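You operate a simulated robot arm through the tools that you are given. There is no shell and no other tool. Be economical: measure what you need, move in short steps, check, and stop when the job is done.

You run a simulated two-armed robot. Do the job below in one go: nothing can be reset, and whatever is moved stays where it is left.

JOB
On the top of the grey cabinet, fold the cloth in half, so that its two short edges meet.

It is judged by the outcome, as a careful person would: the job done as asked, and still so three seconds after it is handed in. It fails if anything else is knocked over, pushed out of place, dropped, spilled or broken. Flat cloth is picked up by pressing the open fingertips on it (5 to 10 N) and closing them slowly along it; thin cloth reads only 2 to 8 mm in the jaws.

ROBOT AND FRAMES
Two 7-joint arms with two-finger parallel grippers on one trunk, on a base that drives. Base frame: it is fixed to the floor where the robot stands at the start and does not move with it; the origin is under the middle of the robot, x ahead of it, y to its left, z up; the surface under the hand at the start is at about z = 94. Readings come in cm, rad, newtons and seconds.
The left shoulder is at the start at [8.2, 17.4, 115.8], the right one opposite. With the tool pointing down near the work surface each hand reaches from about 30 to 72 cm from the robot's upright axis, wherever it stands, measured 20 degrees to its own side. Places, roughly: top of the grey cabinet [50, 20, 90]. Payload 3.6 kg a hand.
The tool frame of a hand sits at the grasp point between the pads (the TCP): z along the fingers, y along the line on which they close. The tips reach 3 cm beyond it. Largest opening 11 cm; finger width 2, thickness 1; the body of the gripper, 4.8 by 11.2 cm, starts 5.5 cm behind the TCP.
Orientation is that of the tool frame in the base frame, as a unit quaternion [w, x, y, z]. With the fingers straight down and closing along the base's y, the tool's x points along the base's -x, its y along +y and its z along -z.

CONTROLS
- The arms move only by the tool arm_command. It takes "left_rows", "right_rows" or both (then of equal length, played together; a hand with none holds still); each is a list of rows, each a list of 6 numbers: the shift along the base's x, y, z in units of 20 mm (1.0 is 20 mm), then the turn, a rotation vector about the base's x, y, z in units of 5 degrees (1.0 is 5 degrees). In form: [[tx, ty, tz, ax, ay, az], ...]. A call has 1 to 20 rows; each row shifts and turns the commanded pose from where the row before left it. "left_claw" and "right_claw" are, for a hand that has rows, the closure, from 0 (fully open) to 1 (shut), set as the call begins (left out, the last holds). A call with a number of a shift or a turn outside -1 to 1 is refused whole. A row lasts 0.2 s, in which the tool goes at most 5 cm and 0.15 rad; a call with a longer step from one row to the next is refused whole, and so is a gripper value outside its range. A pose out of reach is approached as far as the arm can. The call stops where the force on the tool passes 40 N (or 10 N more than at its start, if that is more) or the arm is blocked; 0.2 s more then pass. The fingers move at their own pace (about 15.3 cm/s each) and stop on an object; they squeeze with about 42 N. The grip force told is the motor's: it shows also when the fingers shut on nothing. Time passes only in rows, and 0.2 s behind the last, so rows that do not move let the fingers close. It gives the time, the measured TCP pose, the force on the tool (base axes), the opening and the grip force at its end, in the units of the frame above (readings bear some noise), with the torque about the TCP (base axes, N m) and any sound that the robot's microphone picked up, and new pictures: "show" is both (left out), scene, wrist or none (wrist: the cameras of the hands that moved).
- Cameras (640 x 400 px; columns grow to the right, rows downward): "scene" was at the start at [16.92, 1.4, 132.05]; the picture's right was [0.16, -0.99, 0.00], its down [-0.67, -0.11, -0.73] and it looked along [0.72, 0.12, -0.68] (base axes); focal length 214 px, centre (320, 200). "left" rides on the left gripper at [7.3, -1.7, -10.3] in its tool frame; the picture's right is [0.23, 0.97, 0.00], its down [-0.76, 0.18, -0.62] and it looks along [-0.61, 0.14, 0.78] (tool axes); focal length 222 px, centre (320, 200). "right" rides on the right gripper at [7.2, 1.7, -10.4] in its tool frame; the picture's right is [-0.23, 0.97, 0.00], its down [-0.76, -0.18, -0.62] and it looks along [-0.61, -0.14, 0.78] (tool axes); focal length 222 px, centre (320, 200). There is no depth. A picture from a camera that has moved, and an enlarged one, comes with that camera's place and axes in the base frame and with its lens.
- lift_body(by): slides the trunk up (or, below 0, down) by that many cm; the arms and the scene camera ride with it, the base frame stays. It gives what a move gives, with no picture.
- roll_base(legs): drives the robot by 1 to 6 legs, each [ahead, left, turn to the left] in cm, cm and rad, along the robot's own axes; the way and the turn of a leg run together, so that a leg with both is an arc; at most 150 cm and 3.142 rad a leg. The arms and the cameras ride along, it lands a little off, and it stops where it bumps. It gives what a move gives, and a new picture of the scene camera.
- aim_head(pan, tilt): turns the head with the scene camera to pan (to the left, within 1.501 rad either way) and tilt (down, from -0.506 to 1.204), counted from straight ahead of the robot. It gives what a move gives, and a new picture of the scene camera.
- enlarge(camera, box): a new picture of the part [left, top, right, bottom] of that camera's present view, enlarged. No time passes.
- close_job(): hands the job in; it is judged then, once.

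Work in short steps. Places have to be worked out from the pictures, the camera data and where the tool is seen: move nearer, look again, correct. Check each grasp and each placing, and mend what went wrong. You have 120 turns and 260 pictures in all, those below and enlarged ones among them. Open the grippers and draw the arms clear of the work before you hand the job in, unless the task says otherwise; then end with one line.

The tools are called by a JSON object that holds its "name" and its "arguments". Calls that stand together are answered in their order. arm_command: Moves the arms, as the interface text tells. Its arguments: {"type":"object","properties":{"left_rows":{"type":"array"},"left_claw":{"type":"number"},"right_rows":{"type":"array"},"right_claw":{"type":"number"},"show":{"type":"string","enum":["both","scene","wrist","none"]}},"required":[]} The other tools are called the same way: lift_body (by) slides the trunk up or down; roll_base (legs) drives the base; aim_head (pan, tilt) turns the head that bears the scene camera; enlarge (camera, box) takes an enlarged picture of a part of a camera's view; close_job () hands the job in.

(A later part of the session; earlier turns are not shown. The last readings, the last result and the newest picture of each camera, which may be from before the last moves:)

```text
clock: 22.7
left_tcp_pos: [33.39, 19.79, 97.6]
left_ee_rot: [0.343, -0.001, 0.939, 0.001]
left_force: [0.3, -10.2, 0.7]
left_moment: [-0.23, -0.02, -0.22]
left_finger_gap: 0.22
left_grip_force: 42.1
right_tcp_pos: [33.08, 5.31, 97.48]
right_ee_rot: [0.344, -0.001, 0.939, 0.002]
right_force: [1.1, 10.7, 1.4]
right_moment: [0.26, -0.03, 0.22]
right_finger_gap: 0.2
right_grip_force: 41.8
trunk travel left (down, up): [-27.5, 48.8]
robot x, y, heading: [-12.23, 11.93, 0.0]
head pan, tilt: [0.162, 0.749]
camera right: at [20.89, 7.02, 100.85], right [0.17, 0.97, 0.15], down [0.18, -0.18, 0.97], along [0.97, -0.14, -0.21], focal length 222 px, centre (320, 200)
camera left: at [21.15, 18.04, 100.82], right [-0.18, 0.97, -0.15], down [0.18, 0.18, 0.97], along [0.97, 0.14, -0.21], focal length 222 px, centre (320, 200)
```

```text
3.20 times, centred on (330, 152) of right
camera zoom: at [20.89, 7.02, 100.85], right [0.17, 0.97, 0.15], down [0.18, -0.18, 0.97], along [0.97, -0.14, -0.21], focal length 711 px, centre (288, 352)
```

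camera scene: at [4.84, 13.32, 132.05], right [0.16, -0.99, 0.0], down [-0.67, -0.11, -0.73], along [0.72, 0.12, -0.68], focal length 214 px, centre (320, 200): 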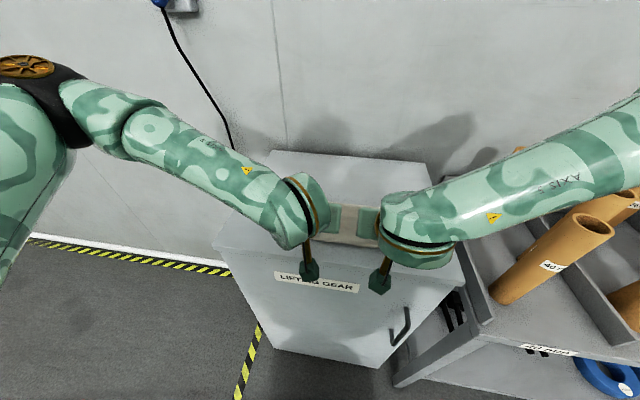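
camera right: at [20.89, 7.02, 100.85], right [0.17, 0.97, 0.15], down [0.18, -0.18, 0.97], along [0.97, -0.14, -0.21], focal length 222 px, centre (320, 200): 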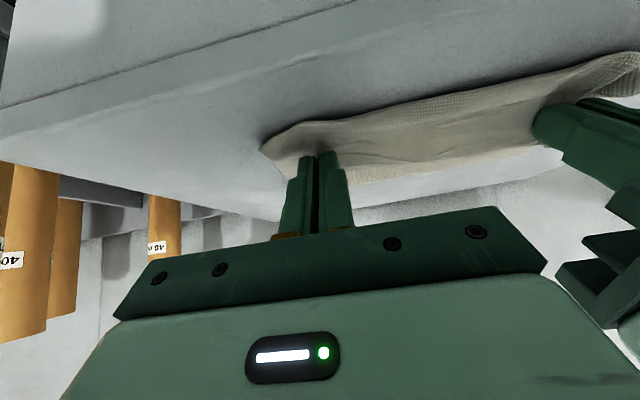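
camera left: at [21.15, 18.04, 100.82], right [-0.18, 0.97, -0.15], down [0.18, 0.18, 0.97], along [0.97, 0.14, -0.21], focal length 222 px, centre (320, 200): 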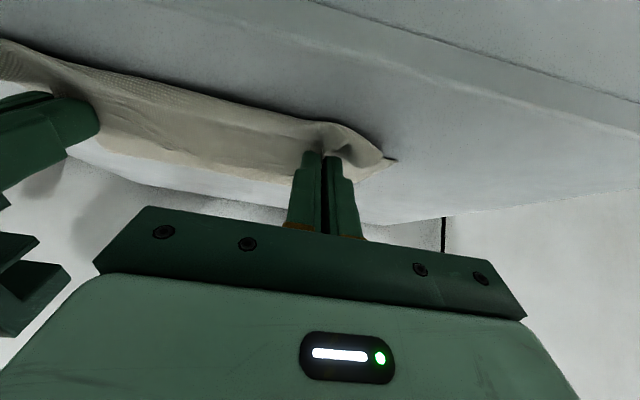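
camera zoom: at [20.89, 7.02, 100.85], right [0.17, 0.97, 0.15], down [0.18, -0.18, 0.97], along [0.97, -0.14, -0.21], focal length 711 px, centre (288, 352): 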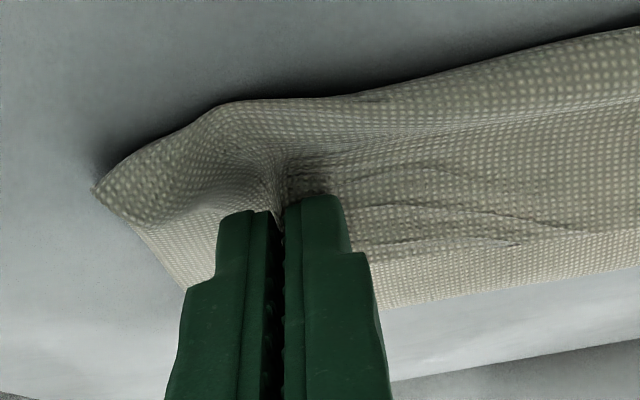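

The upper edge overhangs the lower one by roughly 1.5 cm. I shift the hands forward (left 1.7, right 1.3 cm) and down to light contact, relaxing the tension a little.

{"name": "arm_command", "arguments": {"left_rows": [[0.3, -0.1, 0.1, 0, 0, 0], [0.3, 0, 0, 0, 0, 0], [0.25, 0, -0.2, 0, 0, 0], [0, 0, -0.15, 0, 0, 0]], "right_rows": [[0.2, 0.1, 0.1, 0, 0, 0], [0.25, 0, 0, 0, 0, 0], [0.2, 0, -0.2, 0, 0, 0], [0, 0, -0.15, 0, 0, 0]], "show": "none"}}

{"name": "enlarge", "arguments": {"camera": "left", "box": [200, 60, 440, 210]}}

{"name": "enlarge", "arguments": {"camera": "right", "box": [210, 60, 450, 210]}}

```text
clock: 23.7
left_tcp_pos: [35.02, 19.63, 97.33]
left_ee_rot: [0.346, -0.002, 0.938, 0.001]
left_force: [-0.4, -2.0, 19.7]
left_moment: [-0.11, -0.14, -0.06]
left_finger_gap: 0.23
left_grip_force: 42.1
right_tcp_pos: [34.41, 5.51, 97.33]
right_ee_rot: [0.346, 0.001, 0.938, 0.001]
right_force: [1.5, 1.1, 13.8]
right_moment: [-0.02, -0.17, 0.06]
right_finger_gap: 0.21
right_grip_force: 41.9
trunk travel left (down, up): [-27.5, 48.8]
robot x, y, heading: [-12.15, 11.61, 0.004]
head pan, tilt: [0.162, 0.749]
```

```text
2.67 times, centred on (320, 135) of left
camera zoom: at [22.71, 17.82, 100.5], right [-0.18, 0.97, -0.15], down [0.17, 0.18, 0.97], along [0.97, 0.15, -0.2], focal length 592 px, centre (320, 373)
```

zoom: 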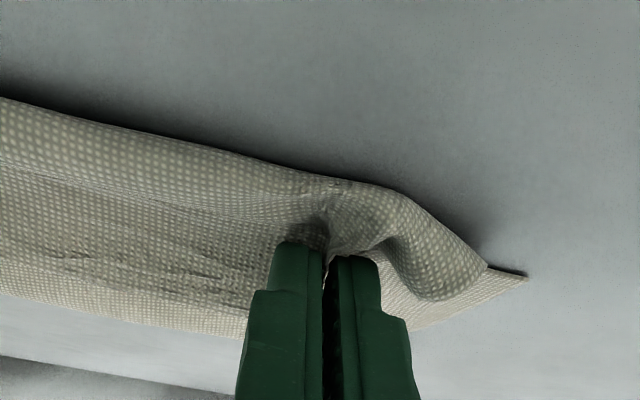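

```text
2.67 times, centred on (330, 135) of right
camera zoom: at [22.08, 7.18, 100.51], right [0.17, 0.97, 0.15], down [0.18, -0.18, 0.97], along [0.97, -0.14, -0.2], focal length 592 px, centre (293, 373)
```

zoom: 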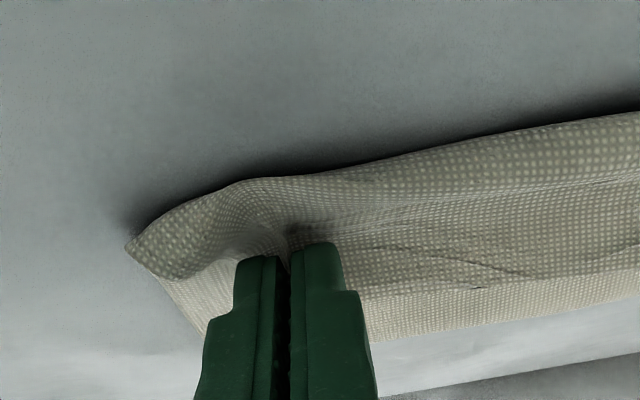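

The edge now sits close. I ease the pressure and open slowly to spread the gathered cloth.

{"name": "arm_command", "arguments": {"left_rows": [[0, 0, 0.04, 0, 0, 0], [0, 0, 0, 0, 0, 0]], "right_rows": [[0, 0, 0.03, 0, 0, 0], [0, 0, 0, 0, 0, 0]], "left_claw": 0.88, "right_claw": 0.88, "show": "none"}}

{"name": "arm_command", "arguments": {"left_rows": [[0, 0, 0, 0, 0, 0], [0, 0, 0, 0, 0, 0]], "right_rows": [[0, 0, 0, 0, 0, 0], [0, 0, 0, 0, 0, 0]], "left_claw": 0.74, "right_claw": 0.74, "show": "wrist"}}

```text
clock: 24.3
left_tcp_pos: [34.98, 19.63, 97.2]
left_ee_rot: [0.344, -0.002, 0.939, 0.001]
left_force: [0.3, -0.7, 14.0]
left_moment: [-0.02, -0.19, -0.01]
left_finger_gap: 1.02
left_grip_force: 0.2
right_tcp_pos: [34.25, 5.53, 97.1]
right_ee_rot: [0.343, -0.001, 0.939, 0.001]
right_force: [0.5, 2.9, 13.5]
right_moment: [0.03, -0.13, 0.0]
right_finger_gap: 1.04
right_grip_force: 0.2
trunk travel left (down, up): [-27.5, 48.8]
robot x, y, heading: [-12.03, 11.58, -0.001]
head pan, tilt: [0.162, 0.749]
```

```text
clock: 24.9
left_tcp_pos: [35.04, 19.69, 97.29]
left_ee_rot: [0.344, -0.002, 0.939, 0.001]
left_force: [-0.9, 0.3, 14.4]
left_moment: [0.01, -0.18, 0.01]
left_finger_gap: 2.58
left_grip_force: 0.0
right_tcp_pos: [34.25, 5.61, 97.2]
right_ee_rot: [0.343, 0.0, 0.939, 0.001]
right_force: [0.3, 2.0, 13.9]
right_moment: [0.0, -0.22, 0.06]
right_finger_gap: 2.5
right_grip_force: 0.0
trunk travel left (down, up): [-27.5, 48.8]
robot x, y, heading: [-11.79, 12.01, -0.001]
head pan, tilt: [0.162, 0.749]
camera right: at [22.07, 7.22, 100.46], right [0.17, 0.97, 0.15], down [0.18, -0.18, 0.97], along [0.97, -0.14, -0.21], focal length 222 px, centre (320, 200)
camera left: at [22.69, 17.89, 100.42], right [-0.18, 0.97, -0.14], down [0.18, 0.18, 0.97], along [0.97, 0.15, -0.21], focal length 222 px, centre (320, 200)
```

right: 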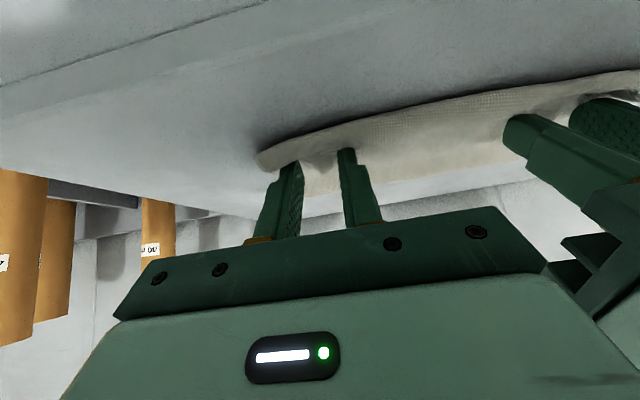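
left: 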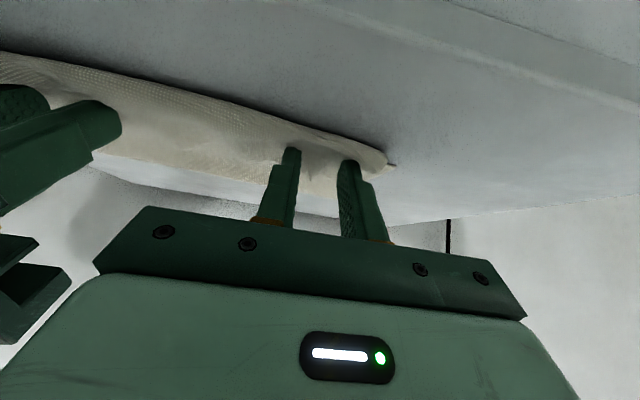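

Released. I lift both hands straight up, then spread them outward to view the cloth.

{"name": "arm_command", "arguments": {"left_rows": [[0, 0, 0.3, 0, 0, 0], [0, 0, 0.6, 0, 0, 0], [0, 0, 1, 0, 0.5, 0], [0, 0, 1, 0, 1, 0], [0, 0.3, 1, 0, 1, 0], [0, 1, 1, 0, 1, 0], [0, 1, 1, 0, 1, 0], [0, 1, 0.5, 0, 1, 0], [0, 1, 0, 0, 1, 0], [0, 1, 0, 0, 1, 0], [0, 1, 0, 0, 0.5, 0]], "right_rows": [[0, 0, 0.3, 0, 0, 0], [0, 0, 0.6, 0, 0, 0], [0, 0, 1, 0, 0.5, 0], [0, 0, 1, 0, 1, 0], [0, -0.3, 1, 0, 1, 0], [0, -1, 1, 0, 1, 0], [0, -1, 1, 0, 1, 0], [0, -1, 0.5, 0, 1, 0], [0, -1, 0, 0, 1, 0], [0, -1, 0, 0, 1, 0], [0, -1, 0, 0, 0.5, 0]]}}

```text
clock: 27.3
left_tcp_pos: [35.19, 32.22, 109.81]
left_ee_rot: [0.0, -0.001, 1.0, 0.001]
left_force: [0.6, 0.3, 0.4]
left_moment: [0.02, -0.02, -0.02]
left_finger_gap: 2.86
left_grip_force: 0.0
right_tcp_pos: [34.44, -7.06, 109.98]
right_ee_rot: [0.001, 0.0, 1.0, 0.0]
right_force: [0.2, 0.4, -0.9]
right_moment: [-0.01, -0.03, -0.02]
right_finger_gap: 2.86
right_grip_force: 0.0
trunk travel left (down, up): [-27.5, 48.8]
robot x, y, heading: [-12.04, 11.79, 0.002]
head pan, tilt: [0.162, 0.749]
camera scene: at [4.83, 13.31, 132.05], right [0.16, -0.99, 0.0], down [-0.67, -0.11, -0.73], along [0.72, 0.12, -0.68], focal length 214 px, centre (320, 200)
camera right: at [27.18, -5.43, 120.31], right [0.23, 0.97, 0.0], down [0.76, -0.18, 0.62], along [0.61, -0.14, -0.78], focal length 222 px, centre (320, 200)
camera left: at [27.8, 30.5, 120.28], right [-0.23, 0.97, 0.0], down [0.76, 0.18, 0.62], along [0.61, 0.15, -0.78], focal length 222 px, centre (320, 200)
```

scene: 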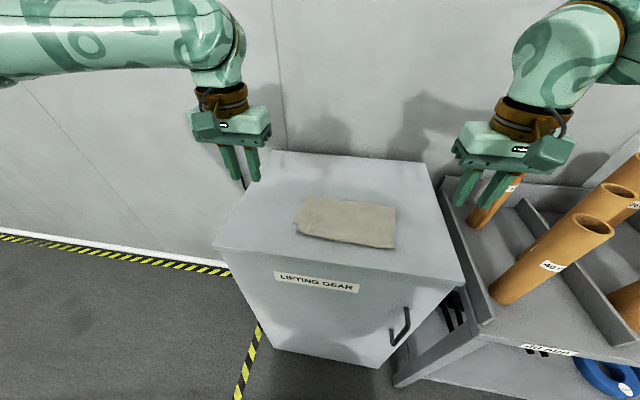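
right: 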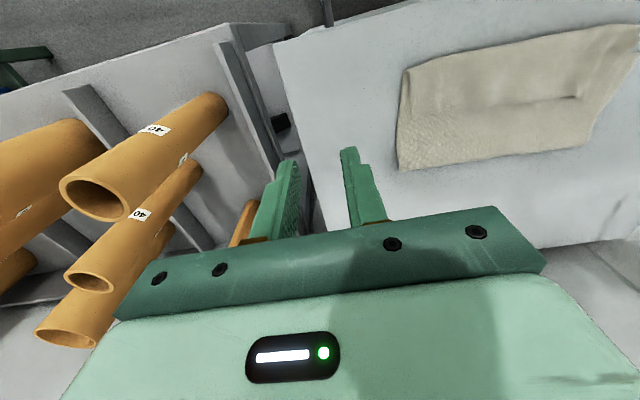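
left: 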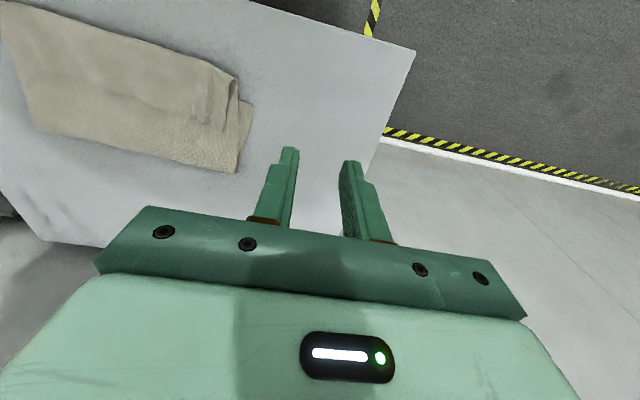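

Nicely folded overall. I enlarge each view to check the edges and corners.

{"name": "enlarge", "arguments": {"camera": "scene", "box": [280, 180, 416, 265]}}

{"name": "enlarge", "arguments": {"camera": "left", "box": [0, 0, 288, 180]}}

{"name": "enlarge", "arguments": {"camera": "right", "box": [370, 20, 640, 188]}}

```text
4.71 times, centred on (348, 222) of scene
camera zoom: at [4.83, 13.31, 132.05], right [0.16, -0.99, 0.0], down [-0.67, -0.11, -0.73], along [0.72, 0.12, -0.68], focal length 1009 px, centre (188, 94)
```

zoom: 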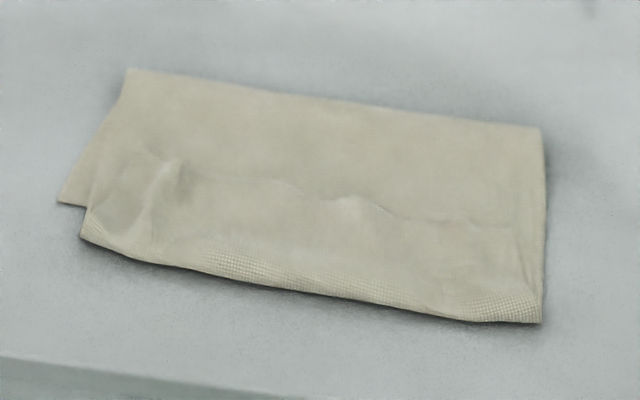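

```text
2.22 times, centred on (144, 90) of left
camera zoom: at [27.8, 30.5, 120.28], right [-0.23, 0.97, 0.0], down [0.76, 0.18, 0.62], along [0.61, 0.15, -0.78], focal length 494 px, centre (711, 444)
```

zoom: 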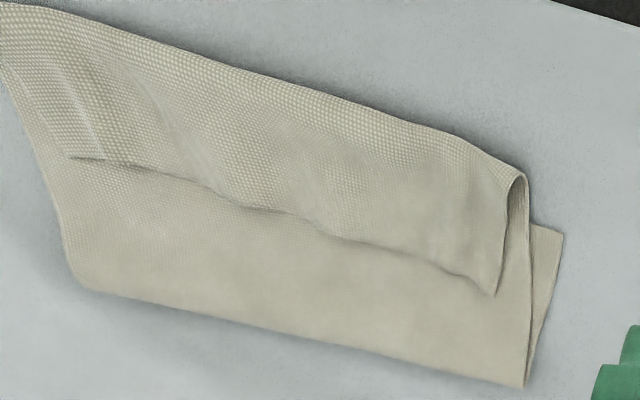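

```text
2.37 times, centred on (505, 104) of right
camera zoom: at [27.18, -5.43, 120.31], right [0.23, 0.97, 0.0], down [0.76, -0.18, 0.62], along [0.61, -0.14, -0.78], focal length 526 px, centre (-118, 428)
```

zoom: 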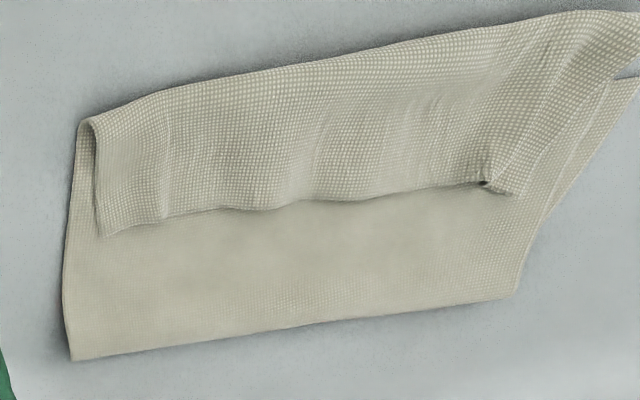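

The enlargements show the last ~6 cm of the upper layer curled back on itself: a hollow roll lies at the near side and the free edge lies at x≈38–40.5. I'll re-grip that flap near its free edge and lay it out again, starting with the hands above it.

{"name": "arm_command", "arguments": {"left_rows": [[0.23, -0.81, -0.5, 0, 0, 0], [0.23, -0.81, -0.5, 0, 0, 0], [0.23, -0.81, -0.5, 0, 0, 0], [0.23, -0.81, -0.5, 0, 0, 0], [0.23, -0.81, -0.5, 0, 0, 0], [0.23, -0.81, -0.5, 0, 0, 0], [0.23, -0.81, -0.5, 0, 0, 0], [0.23, -0.81, -0.5, 0, 0, 0]], "right_rows": [[0.17, 0.79, -0.5, 0, 0, 0], [0.17, 0.79, -0.5, 0, 0, 0], [0.17, 0.79, -0.5, 0, 0, 0], [0.17, 0.79, -0.5, 0, 0, 0], [0.17, 0.79, -0.5, 0, 0, 0], [0.17, 0.79, -0.5, 0, 0, 0], [0.17, 0.79, -0.5, 0, 0, 0], [0.17, 0.79, -0.5, 0, 0, 0]], "left_claw": 0.76, "right_claw": 0.76, "show": "wrist"}}

```text
clock: 29.1
left_tcp_pos: [38.86, 19.27, 101.78]
left_ee_rot: [0.0, -0.002, 1.0, 0.001]
left_force: [0.4, -0.8, -0.2]
left_moment: [0.0, 0.03, 0.01]
left_finger_gap: 2.63
left_grip_force: 0.0
right_tcp_pos: [37.14, 5.6, 101.75]
right_ee_rot: [0.001, 0.0, 1.0, 0.001]
right_force: [-0.1, -0.6, -0.9]
right_moment: [0.02, 0.02, 0.05]
right_finger_gap: 2.66
right_grip_force: 0.1
trunk travel left (down, up): [-27.5, 48.8]
robot x, y, heading: [-12.36, 11.97, 0.001]
head pan, tilt: [0.162, 0.749]
camera right: at [29.89, 7.24, 112.19], right [0.23, 0.97, 0.0], down [0.76, -0.18, 0.62], along [0.61, -0.14, -0.78], focal length 222 px, centre (320, 200)
camera left: at [31.49, 17.49, 112.1], right [-0.23, 0.97, 0.0], down [0.76, 0.18, 0.62], along [0.61, 0.15, -0.78], focal length 222 px, centre (320, 200)
```

right: 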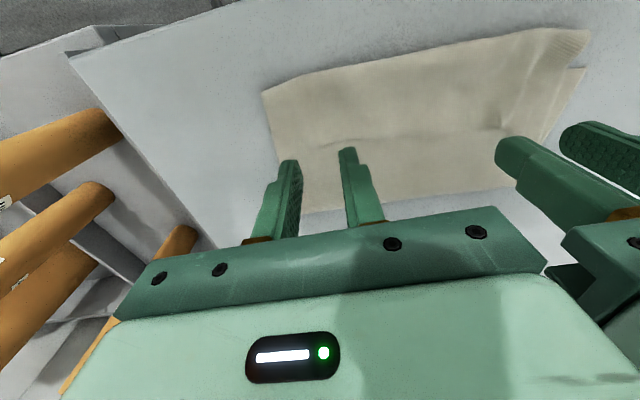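
left: 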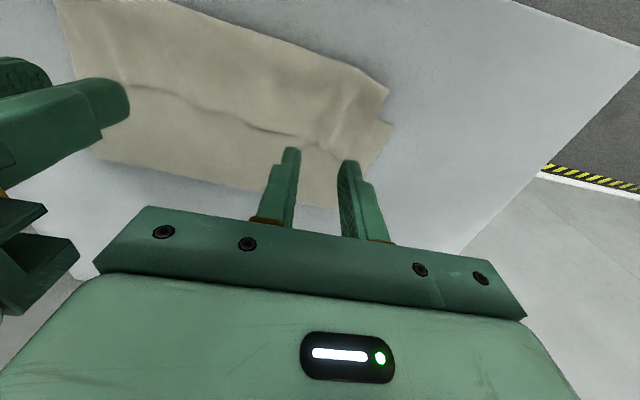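

{"name": "enlarge", "arguments": {"camera": "left", "box": [200, 60, 420, 198]}}

{"name": "enlarge", "arguments": {"camera": "right", "box": [240, 60, 460, 198]}}

```text
2.90 times, centred on (310, 129) of left
camera zoom: at [31.49, 17.49, 112.1], right [-0.23, 0.97, 0.0], down [0.76, 0.18, 0.62], along [0.61, 0.15, -0.78], focal length 644 px, centre (349, 406)
```

zoom: 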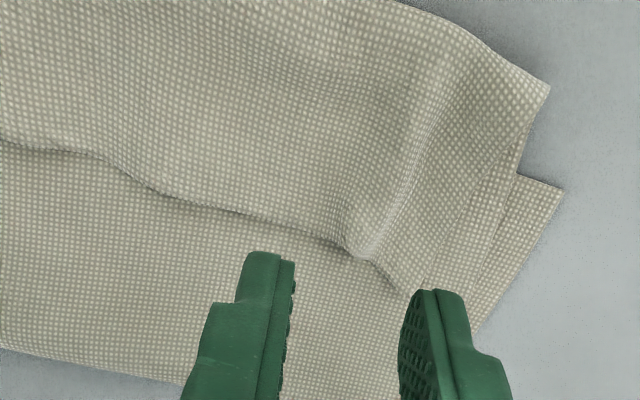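

```text
2.90 times, centred on (350, 129) of right
camera zoom: at [29.89, 7.24, 112.19], right [0.23, 0.97, 0.0], down [0.76, -0.18, 0.62], along [0.61, -0.14, -0.78], focal length 644 px, centre (233, 406)
```

zoom: 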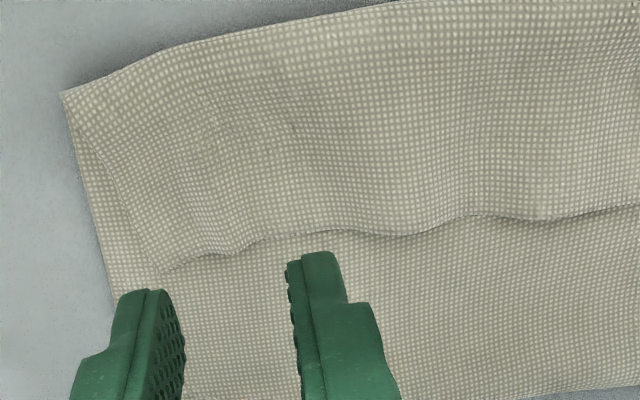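

Refined, the flap edge is at x≈39.2 on the left with a standing ridge at y≈19.8, and at x≈37.9 on the right. I adjust and descend close.

{"name": "arm_command", "arguments": {"left_rows": [[-0.25, 0.1, -0.2, 0, 0, 0], [-0.2, 0.05, -0.4, 0, 0, 0], [0, 0, -0.5, 0, 0, 0], [0, 0, -0.5, 0, 0, 0]], "right_rows": [[-0.15, 0.1, -0.2, 0, 0, 0], [-0.05, 0.1, -0.4, 0, 0, 0], [0, 0, -0.5, 0, 0, 0], [0, 0, -0.5, 0, 0, 0]], "left_claw": 0.79, "right_claw": 0.79, "show": "none"}}

{"name": "enlarge", "arguments": {"camera": "left", "box": [200, 60, 420, 198]}}

{"name": "enlarge", "arguments": {"camera": "right", "box": [220, 60, 440, 198]}}

```text
clock: 30.1
left_tcp_pos: [37.83, 19.56, 98.7]
left_ee_rot: [0.0, -0.001, 1.0, 0.002]
left_force: [0.6, -0.4, 0.2]
left_moment: [0.0, 0.01, -0.02]
left_finger_gap: 2.34
left_grip_force: 0.1
right_tcp_pos: [36.84, 6.02, 98.71]
right_ee_rot: [0.001, 0.001, 1.0, 0.001]
right_force: [0.2, 0.4, 0.5]
right_moment: [0.02, 0.02, -0.02]
right_finger_gap: 2.31
right_grip_force: 0.0
trunk travel left (down, up): [-27.5, 48.8]
robot x, y, heading: [-11.88, 12.02, 0.001]
head pan, tilt: [0.162, 0.749]
```

```text
2.90 times, centred on (310, 129) of left
camera zoom: at [30.57, 17.79, 108.92], right [-0.23, 0.97, 0.0], down [0.76, 0.18, 0.62], along [0.61, 0.15, -0.78], focal length 644 px, centre (349, 406)
```

zoom: 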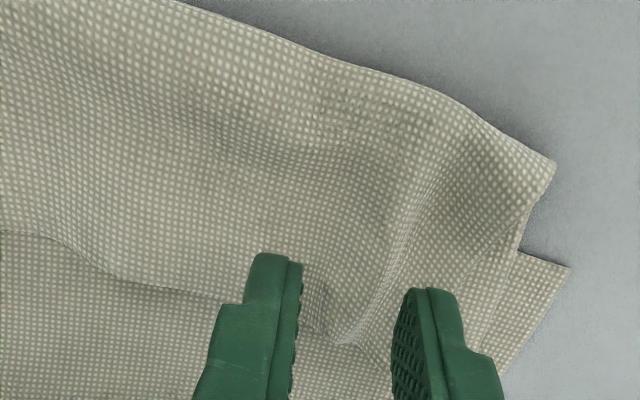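

```text
2.90 times, centred on (330, 129) of right
camera zoom: at [29.49, 7.64, 109.02], right [0.23, 0.97, 0.0], down [0.76, -0.18, 0.62], along [0.61, -0.14, -0.78], focal length 644 px, centre (291, 406)
```

zoom: 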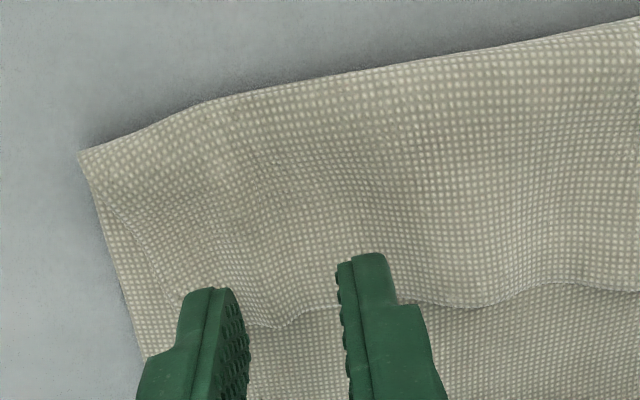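

Both ridges and edges lie between the fingers. I lower gently to contact.

{"name": "arm_command", "arguments": {"left_rows": [[0, 0, -0.15, 0, 0, 0], [0, 0, -0.15, 0, 0, 0], [0, 0, -0.1, 0, 0, 0], [0, 0, -0.1, 0, 0, 0]], "right_rows": [[0, 0, -0.15, 0, 0, 0], [0, 0, -0.15, 0, 0, 0], [0, 0, -0.1, 0, 0, 0], [0, 0, -0.1, 0, 0, 0]], "show": "none"}}

{"name": "arm_command", "arguments": {"left_rows": [[0, 0, -0.05, 0, 0, 0], [0, 0, -0.05, 0, 0, 0]], "right_rows": [[0, 0, -0.05, 0, 0, 0], [0, 0, -0.05, 0, 0, 0]], "show": "none"}}

```text
clock: 31.1
left_tcp_pos: [37.92, 19.52, 97.73]
left_ee_rot: [0.0, -0.002, 1.0, 0.002]
left_force: [0.2, -0.2, 0.3]
left_moment: [-0.02, 0.0, 0.0]
left_finger_gap: 2.31
left_grip_force: 0.0
right_tcp_pos: [36.96, 5.9, 97.71]
right_ee_rot: [0.001, 0.0, 1.0, 0.0]
right_force: [-0.1, -0.9, 0.1]
right_moment: [0.0, 0.04, -0.01]
right_finger_gap: 2.32
right_grip_force: 0.0
trunk travel left (down, up): [-27.5, 48.8]
robot x, y, heading: [-12.15, 11.88, -0.004]
head pan, tilt: [0.162, 0.749]
```

```text
clock: 31.7
left_tcp_pos: [37.85, 19.7, 97.48]
left_ee_rot: [0.001, -0.001, 1.0, 0.002]
left_force: [-0.4, 0.1, 1.3]
left_moment: [-0.01, -0.02, -0.02]
left_finger_gap: 2.3
left_grip_force: 0.0
right_tcp_pos: [36.89, 5.98, 97.37]
right_ee_rot: [0.001, 0.0, 1.0, 0.0]
right_force: [0.3, -0.4, 0.1]
right_moment: [0.02, 0.02, -0.03]
right_finger_gap: 2.33
right_grip_force: 0.0
trunk travel left (down, up): [-27.5, 48.8]
robot x, y, heading: [-12.04, 12.26, -0.003]
head pan, tilt: [0.162, 0.749]
```

{"name": "arm_command", "arguments": {"left_rows": [[0, 0, -0.03, 0, 0, 0], [0, 0, 0, 0, 0, 0]], "right_rows": [[0, 0, -0.05, 0, 0, 0], [0, 0, -0.02, 0, 0, 0]], "show": "none"}}

```text
clock: 32.3
left_tcp_pos: [37.9, 19.58, 97.46]
left_ee_rot: [0.0, -0.001, 1.0, 0.002]
left_force: [-0.8, 0.6, 1.0]
left_moment: [-0.01, -0.03, 0.0]
left_finger_gap: 2.31
left_grip_force: 0.1
right_tcp_pos: [36.64, 5.85, 97.32]
right_ee_rot: [0.001, 0.0, 1.0, 0.001]
right_force: [1.1, -0.8, 3.8]
right_moment: [-0.04, -0.01, 0.01]
right_finger_gap: 2.3
right_grip_force: 0.0
trunk travel left (down, up): [-27.5, 48.8]
robot x, y, heading: [-12.19, 12.07, -0.002]
head pan, tilt: [0.162, 0.749]
```

The right hand is at 3.8 N. The left needs about 1.5 mm more, then I close both gradually.

{"name": "arm_command", "arguments": {"left_rows": [[0, 0, -0.05, 0, 0, 0], [0, 0, -0.02, 0, 0, 0]], "right_rows": [[0, 0, -0.01, 0, 0, 0], [0, 0, 0, 0, 0, 0]], "show": "none"}}

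{"name": "arm_command", "arguments": {"left_rows": [[0, 0, 0, 0, 0, 0]], "right_rows": [[0, 0, 0, 0, 0, 0]], "left_claw": 0.85, "right_claw": 0.85, "show": "wrist"}}

```text
clock: 32.9
left_tcp_pos: [37.86, 19.5, 97.24]
left_ee_rot: [0.001, -0.002, 1.0, 0.002]
left_force: [0.5, 0.3, 3.9]
left_moment: [0.04, -0.02, -0.03]
left_finger_gap: 2.3
left_grip_force: 0.1
right_tcp_pos: [36.75, 5.91, 97.34]
right_ee_rot: [0.002, -0.001, 1.0, 0.001]
right_force: [1.1, 0.0, 3.8]
right_moment: [-0.05, -0.07, 0.0]
right_finger_gap: 2.31
right_grip_force: 0.1
trunk travel left (down, up): [-27.5, 48.8]
robot x, y, heading: [-11.92, 11.48, 0.0]
head pan, tilt: [0.162, 0.749]
```

```text
clock: 33.3
left_tcp_pos: [37.86, 19.55, 97.21]
left_ee_rot: [0.001, -0.001, 1.0, 0.002]
left_force: [0.3, -0.4, 5.8]
left_moment: [0.01, 0.0, -0.01]
left_finger_gap: 1.58
left_grip_force: 0.1
right_tcp_pos: [36.71, 5.89, 97.37]
right_ee_rot: [0.002, 0.0, 1.0, 0.0]
right_force: [0.2, -0.5, 4.4]
right_moment: [-0.02, -0.02, 0.01]
right_finger_gap: 1.61
right_grip_force: 0.0
trunk travel left (down, up): [-27.5, 48.8]
robot x, y, heading: [-11.72, 11.73, 0.004]
head pan, tilt: [0.162, 0.749]
camera right: at [29.43, 7.61, 107.7], right [0.23, 0.97, 0.0], down [0.76, -0.18, 0.62], along [0.61, -0.14, -0.78], focal length 222 px, centre (320, 200)
camera left: at [30.54, 17.78, 107.64], right [-0.23, 0.97, 0.0], down [0.76, 0.18, 0.62], along [0.61, 0.15, -0.78], focal length 222 px, centre (320, 200)
```

right: 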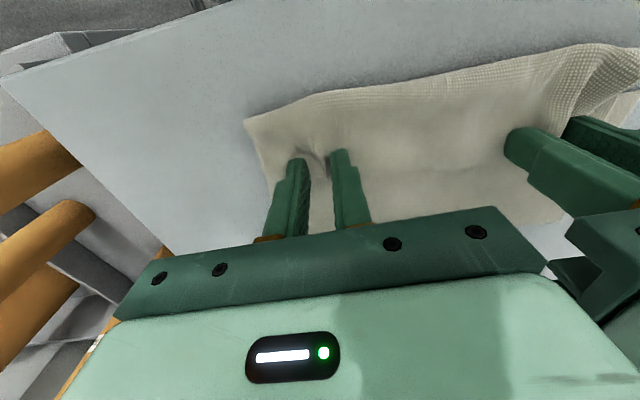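
left: 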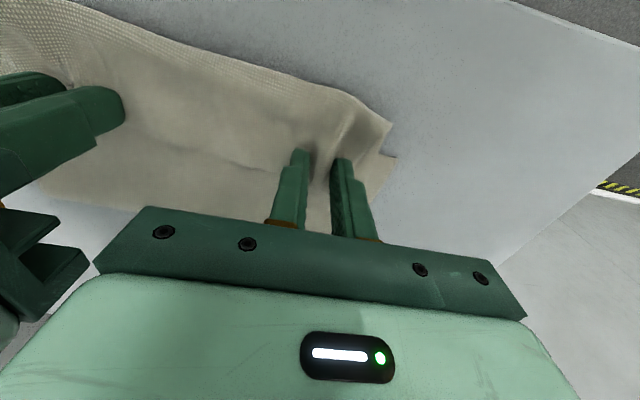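

Ridges are forming on both sides, so I close fully.

{"name": "arm_command", "arguments": {"left_rows": [[0, 0, 0, 0, 0, 0]], "right_rows": [[0, 0, 0, 0, 0, 0]], "left_claw": 0.92, "right_claw": 0.92, "show": "none"}}

{"name": "arm_command", "arguments": {"left_rows": [[0, 0, 0, 0, 0, 0], [0, 0, 0, 0, 0, 0]], "right_rows": [[0, 0, 0, 0, 0, 0], [0, 0, 0, 0, 0, 0]], "left_claw": 1.0, "right_claw": 1.0, "show": "none"}}

{"name": "enlarge", "arguments": {"camera": "left", "box": [200, 60, 420, 198]}}

{"name": "enlarge", "arguments": {"camera": "right", "box": [220, 60, 440, 198]}}

```text
clock: 33.7
left_tcp_pos: [37.84, 19.51, 97.31]
left_ee_rot: [0.001, -0.001, 1.0, 0.002]
left_force: [0.2, -1.1, 5.2]
left_moment: [0.02, 0.05, 0.01]
left_finger_gap: 0.84
left_grip_force: 0.1
right_tcp_pos: [36.66, 5.86, 97.32]
right_ee_rot: [0.001, 0.0, 1.0, 0.0]
right_force: [0.9, 0.2, 3.5]
right_moment: [0.0, -0.02, 0.01]
right_finger_gap: 0.85
right_grip_force: 0.1
trunk travel left (down, up): [-27.5, 48.8]
robot x, y, heading: [-12.45, 11.88, 0.005]
head pan, tilt: [0.162, 0.749]
```

```text
clock: 34.3
left_tcp_pos: [37.83, 19.53, 97.41]
left_ee_rot: [0.001, 0.0, 1.0, 0.0]
left_force: [-0.2, -10.4, 5.9]
left_moment: [-0.36, 0.04, 0.02]
left_finger_gap: 0.23
left_grip_force: 42.2
right_tcp_pos: [36.75, 5.85, 97.37]
right_ee_rot: [0.001, 0.0, 1.0, 0.0]
right_force: [0.6, 10.3, 3.2]
right_moment: [0.32, -0.01, 0.01]
right_finger_gap: 0.21
right_grip_force: 41.9
trunk travel left (down, up): [-27.5, 48.8]
robot x, y, heading: [-12.08, 11.99, 0.002]
head pan, tilt: [0.162, 0.749]
```

```text
2.90 times, centred on (310, 129) of left
camera zoom: at [30.51, 17.74, 107.65], right [-0.23, 0.97, 0.0], down [0.76, 0.18, 0.62], along [0.61, 0.14, -0.78], focal length 644 px, centre (349, 406)
```

zoom: 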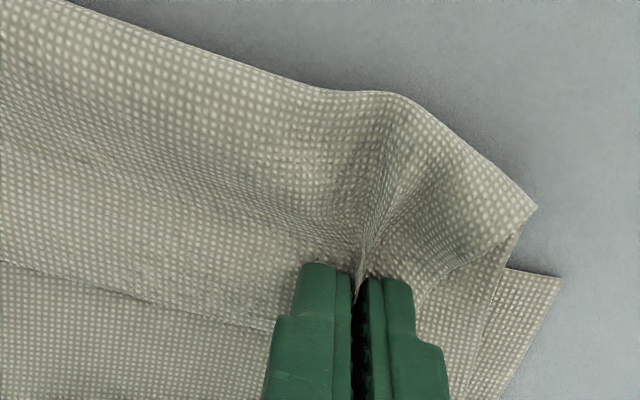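

```text
2.90 times, centred on (330, 129) of right
camera zoom: at [29.42, 7.64, 107.71], right [0.23, 0.97, 0.0], down [0.76, -0.18, 0.62], along [0.61, -0.14, -0.78], focal length 644 px, centre (291, 406)
```

zoom: 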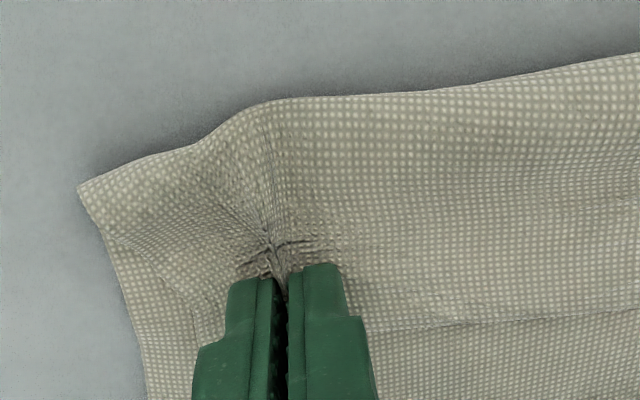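

Both hands hold a single-layer pinch (0.2 cm). I relieve the side tension and lift straight up to check that only the flap comes.

{"name": "arm_command", "arguments": {"left_rows": [[0, -0.15, 0.2, 0, 0, 0], [0, 0, 0.6, 0, 0, 0], [0.2, 0, 0.8, 0, 0, 0], [0.2, 0, 0.8, 0, 0, 0]], "right_rows": [[0, 0.15, 0.2, 0, 0, 0], [0, 0, 0.6, 0, 0, 0], [0.2, 0, 0.8, 0, 0, 0], [0.2, 0, 0.8, 0, 0, 0]]}}

```text
clock: 35.3
left_tcp_pos: [38.59, 19.29, 102.04]
left_ee_rot: [0.001, -0.001, 1.0, 0.002]
left_force: [0.2, -1.3, -0.6]
left_moment: [-0.03, -0.01, 0.01]
left_finger_gap: 0.24
left_grip_force: 41.8
right_tcp_pos: [37.54, 6.2, 102.16]
right_ee_rot: [0.001, 0.001, 1.0, 0.001]
right_force: [-0.6, 1.4, -0.1]
right_moment: [0.04, -0.01, 0.01]
right_finger_gap: 0.2
right_grip_force: 41.9
trunk travel left (down, up): [-27.5, 48.8]
robot x, y, heading: [-12.04, 11.87, 0.003]
head pan, tilt: [0.162, 0.749]
camera scene: at [4.8, 13.31, 132.06], right [0.16, -0.99, 0.0], down [-0.67, -0.11, -0.73], along [0.72, 0.12, -0.68], focal length 214 px, centre (320, 200)
camera right: at [30.3, 7.91, 112.53], right [0.23, 0.97, 0.0], down [0.76, -0.18, 0.62], along [0.61, -0.14, -0.78], focal length 222 px, centre (320, 200)
camera left: at [31.32, 17.56, 112.42], right [-0.23, 0.97, 0.0], down [0.76, 0.18, 0.62], along [0.61, 0.15, -0.78], focal length 222 px, centre (320, 200)
```

scene: 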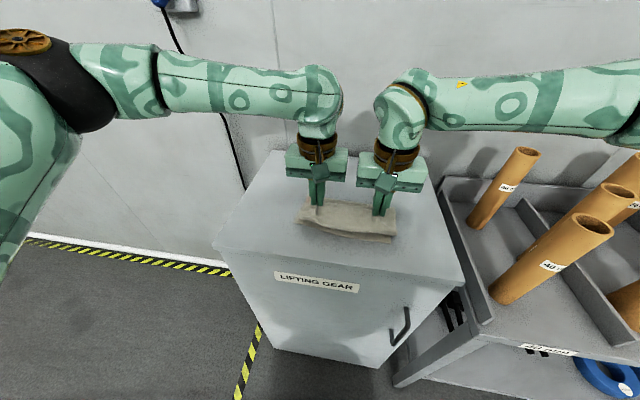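
right: 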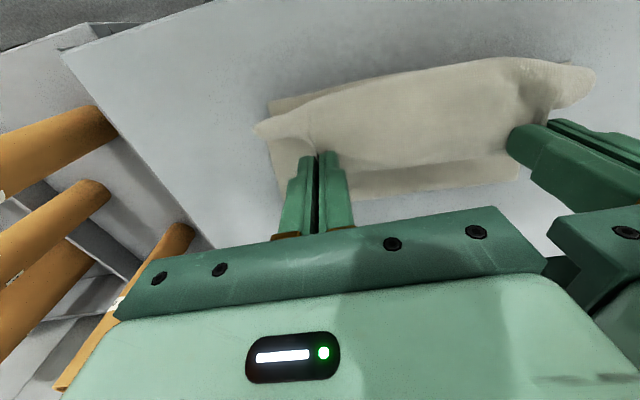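
left: 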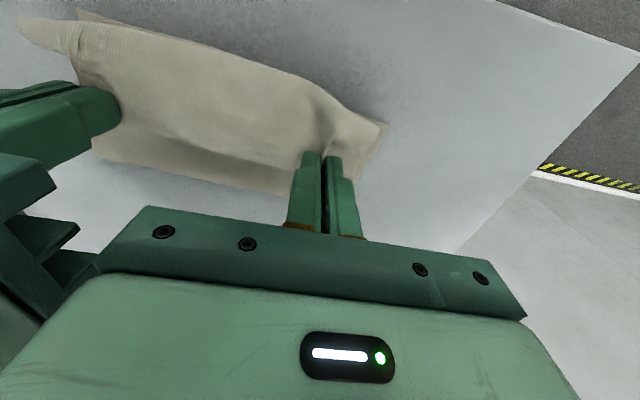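

Only the flap lifts. Now I raise it to above the proper fold line (x≈49), which unrolls the excess, and check the near edge of the lower layer.

{"name": "arm_command", "arguments": {"left_rows": [[0.3, 0, 0.7, 0, 0, 0], [0.4, 0, 0.7, 0, 0, 0], [0.6, 0, 0.7, 0, 0, 0], [0.6, 0, 0.7, 0, 0, 0], [0.7, 0, 0.6, 0, 0, 0], [0.8, 0, 0.5, 0, 0, 0], [0.8, 0, 0.3, 0, 0, 0], [0.8, 0, 0.2, 0, 0, 0], [0.8, 0, 0.1, 0, 0, 0]], "right_rows": [[0.3, 0, 0.7, 0, 0, 0], [0.4, 0, 0.7, 0, 0, 0], [0.6, 0, 0.7, 0, 0, 0], [0.7, 0, 0.7, 0, 0, 0], [0.8, 0, 0.6, 0, 0, 0], [0.8, 0, 0.5, 0, 0, 0], [0.9, 0, 0.3, 0, 0, 0], [0.9, 0, 0.2, 0, 0, 0], [0.8, 0, 0.1, 0, 0, 0]], "show": "scene"}}

{"name": "enlarge", "arguments": {"camera": "scene", "box": [260, 160, 420, 260]}}

```text
clock: 37.3
left_tcp_pos: [50.28, 19.16, 110.99]
left_ee_rot: [-0.001, -0.001, 1.0, 0.001]
left_force: [-1.4, -1.8, 0.3]
left_moment: [-0.05, 0.01, 0.03]
left_finger_gap: 0.22
left_grip_force: 42.6
right_tcp_pos: [48.03, 6.17, 110.14]
right_ee_rot: [0.001, 0.001, 1.0, 0.0]
right_force: [0.4, 1.8, 0.4]
right_moment: [0.05, 0.01, 0.02]
right_finger_gap: 0.24
right_grip_force: 41.7
right hand out of reach, approached as far as the arm can: row 8, 9
trunk travel left (down, up): [-27.5, 48.8]
robot x, y, heading: [-12.05, 11.83, 0.0]
head pan, tilt: [0.162, 0.749]
camera scene: at [4.94, 13.28, 132.03], right [0.16, -0.99, 0.0], down [-0.67, -0.11, -0.73], along [0.72, 0.12, -0.68], focal length 214 px, centre (320, 200)
```

scene: 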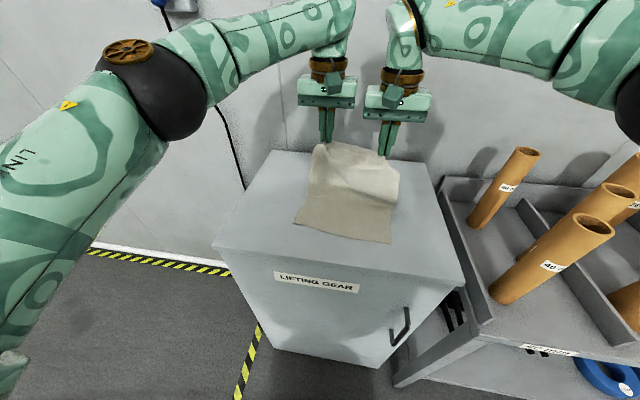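

```text
4.00 times, centred on (340, 210) of scene
camera zoom: at [4.94, 13.28, 132.03], right [0.16, -0.99, 0.0], down [-0.67, -0.11, -0.73], along [0.72, 0.12, -0.68], focal length 858 px, centre (240, 160)
```

zoom: 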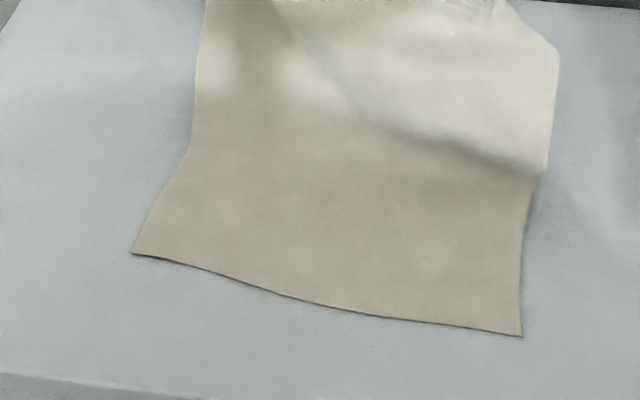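

The lower near edge now runs from (36.3, 25) to (34, 3), so the fold line should be near x≈50, but the peel line is still at 45–46. I lower 1 cm and drive forward 4 cm to pull the peel line out.

{"name": "arm_command", "arguments": {"left_rows": [[0, 0, -0.5, 0, 0, 0]], "right_rows": [[0, 0, -0.5, 0, 0, 0]], "show": "none"}}

{"name": "roll_base", "arguments": {"legs": [[4, 0, 0]]}}

{"name": "enlarge", "arguments": {"camera": "scene", "box": [270, 140, 430, 240]}}

```text
clock: 37.7
left_tcp_pos: [50.27, 19.16, 110.02]
left_ee_rot: [-0.001, -0.001, 1.0, 0.003]
left_force: [-0.7, -1.3, -0.3]
left_moment: [-0.03, 0.03, 0.01]
left_finger_gap: 0.24
left_grip_force: 41.6
right_tcp_pos: [48.05, 6.42, 109.12]
right_ee_rot: [0.0, 0.0, 1.0, 0.001]
right_force: [-0.2, 1.6, -1.0]
right_moment: [0.04, -0.05, -0.02]
right_finger_gap: 0.2
right_grip_force: 42.2
trunk travel left (down, up): [-27.5, 48.8]
robot x, y, heading: [-12.17, 11.86, -0.002]
head pan, tilt: [0.162, 0.749]
```

```text
clock: 38.5
left_tcp_pos: [54.06, 19.26, 110.27]
left_ee_rot: [0.001, -0.001, 1.0, 0.002]
left_force: [1.0, -1.3, -0.3]
left_moment: [-0.03, 0.0, -0.01]
left_finger_gap: 0.21
left_grip_force: 42.7
right_tcp_pos: [51.63, 6.24, 109.4]
right_ee_rot: [0.002, 0.0, 1.0, 0.001]
right_force: [0.4, 1.8, -0.1]
right_moment: [0.08, 0.02, 0.02]
right_finger_gap: 0.2
right_grip_force: 42.0
trunk travel left (down, up): [-27.5, 48.8]
robot x, y, heading: [-8.02, 11.98, 0.002]
head pan, tilt: [0.162, 0.749]
camera scene: at [8.61, 13.32, 132.11], right [0.16, -0.99, 0.0], down [-0.67, -0.11, -0.73], along [0.72, 0.12, -0.68], focal length 214 px, centre (320, 200)
```

scene: 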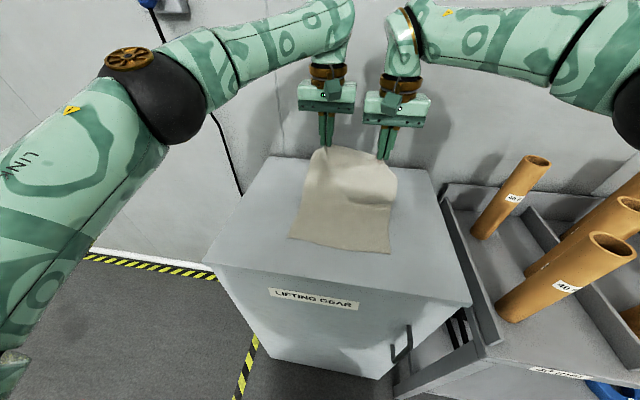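

```text
4.00 times, centred on (350, 190) of scene
camera zoom: at [8.61, 13.32, 132.11], right [0.16, -0.99, 0.0], down [-0.67, -0.11, -0.73], along [0.72, 0.12, -0.68], focal length 858 px, centre (200, 240)
```

zoom: 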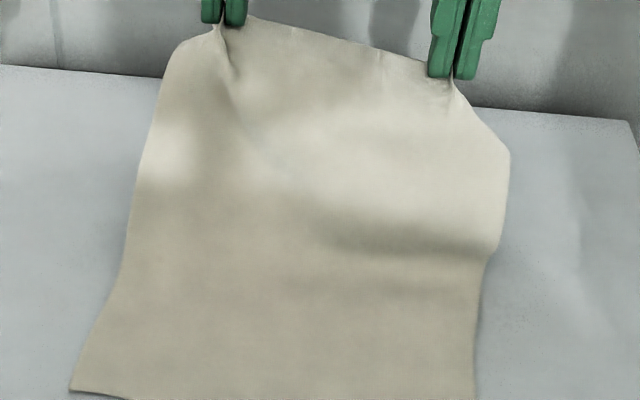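

The peel line is now near 49–50. I lay the top layer from the fold toward me, with the edge coming down along a 45° line so the cloth hangs without pulling the fold in.

{"name": "arm_command", "arguments": {"left_rows": [[0.5, 0, 0, 0, 0, 0], [0, 0, 0, 0, 0, 0], [-0.6, 0, 0, 0, 0, 0], [-0.7, 0, 0, 0, 0, 0], [-0.7, 0, 0, 0, 0, 0], [-0.72, 0, -0.57, 0, -0.6, 0], [-0.72, 0, -0.57, 0, -0.6, 0], [-0.72, 0, -0.57, 0, -0.6, 0], [-0.72, 0, -0.57, 0, -0.6, 0], [-0.72, 0, -0.57, 0, -0.6, 0]], "right_rows": [[0, 0, 0, 0, 0, 0], [0, 0, 0, 0, 0, 0], [-0.4, 0, 0.1, 0, 0, 0], [-0.4, 0, 0.1, 0, 0, 0], [-0.5, 0, 0.1, 0, 0, 0], [-0.69, 0, -0.57, 0, -0.6, 0], [-0.69, 0, -0.57, 0, -0.6, 0], [-0.69, 0, -0.57, 0, -0.6, 0], [-0.69, 0, -0.57, 0, -0.6, 0], [-0.69, 0, -0.57, 0, -0.6, 0]], "show": "both"}}

```text
clock: 40.8
left_tcp_pos: [44.01, 19.27, 104.46]
left_ee_rot: [0.132, 0.0, 0.991, 0.002]
left_force: [-0.7, -0.4, -0.9]
left_moment: [0.01, 0.0, 0.02]
left_finger_gap: 0.25
left_grip_force: 42.0
right_tcp_pos: [42.35, 6.34, 104.18]
right_ee_rot: [0.132, 0.0, 0.991, 0.001]
right_force: [-0.4, -0.2, -0.2]
right_moment: [0.01, -0.01, -0.02]
right_finger_gap: 0.22
right_grip_force: 41.7
trunk travel left (down, up): [-27.5, 48.8]
robot x, y, heading: [-8.19, 12.21, -0.003]
head pan, tilt: [0.162, 0.749]
camera scene: at [8.75, 13.32, 132.06], right [0.16, -0.99, 0.0], down [-0.67, -0.11, -0.73], along [0.72, 0.12, -0.68], focal length 214 px, centre (320, 200)
camera right: at [32.61, 7.95, 112.28], right [0.22, 0.97, 0.06], down [0.57, -0.18, 0.8], along [0.79, -0.14, -0.6], focal length 222 px, centre (320, 200)
camera left: at [34.21, 17.48, 112.53], right [-0.22, 0.97, -0.06], down [0.57, 0.18, 0.8], along [0.79, 0.15, -0.6], focal length 222 px, centre (320, 200)
```

scene: 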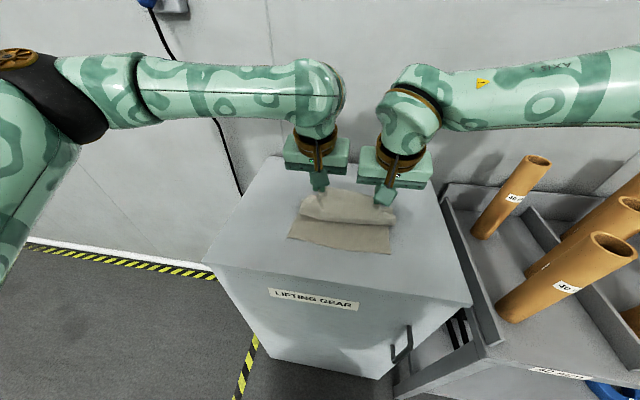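
right: 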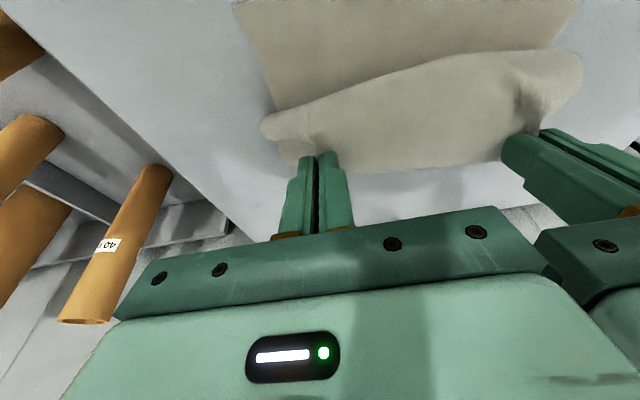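
left: 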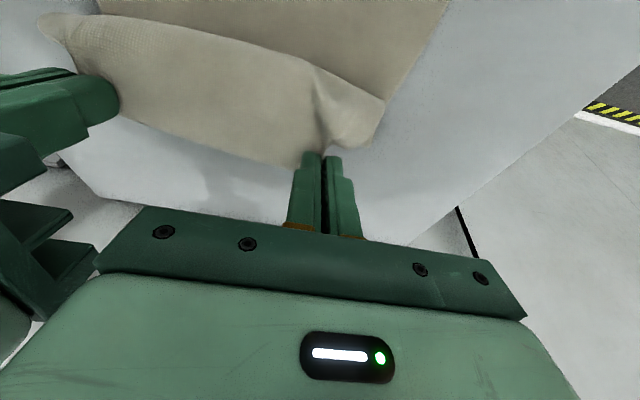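

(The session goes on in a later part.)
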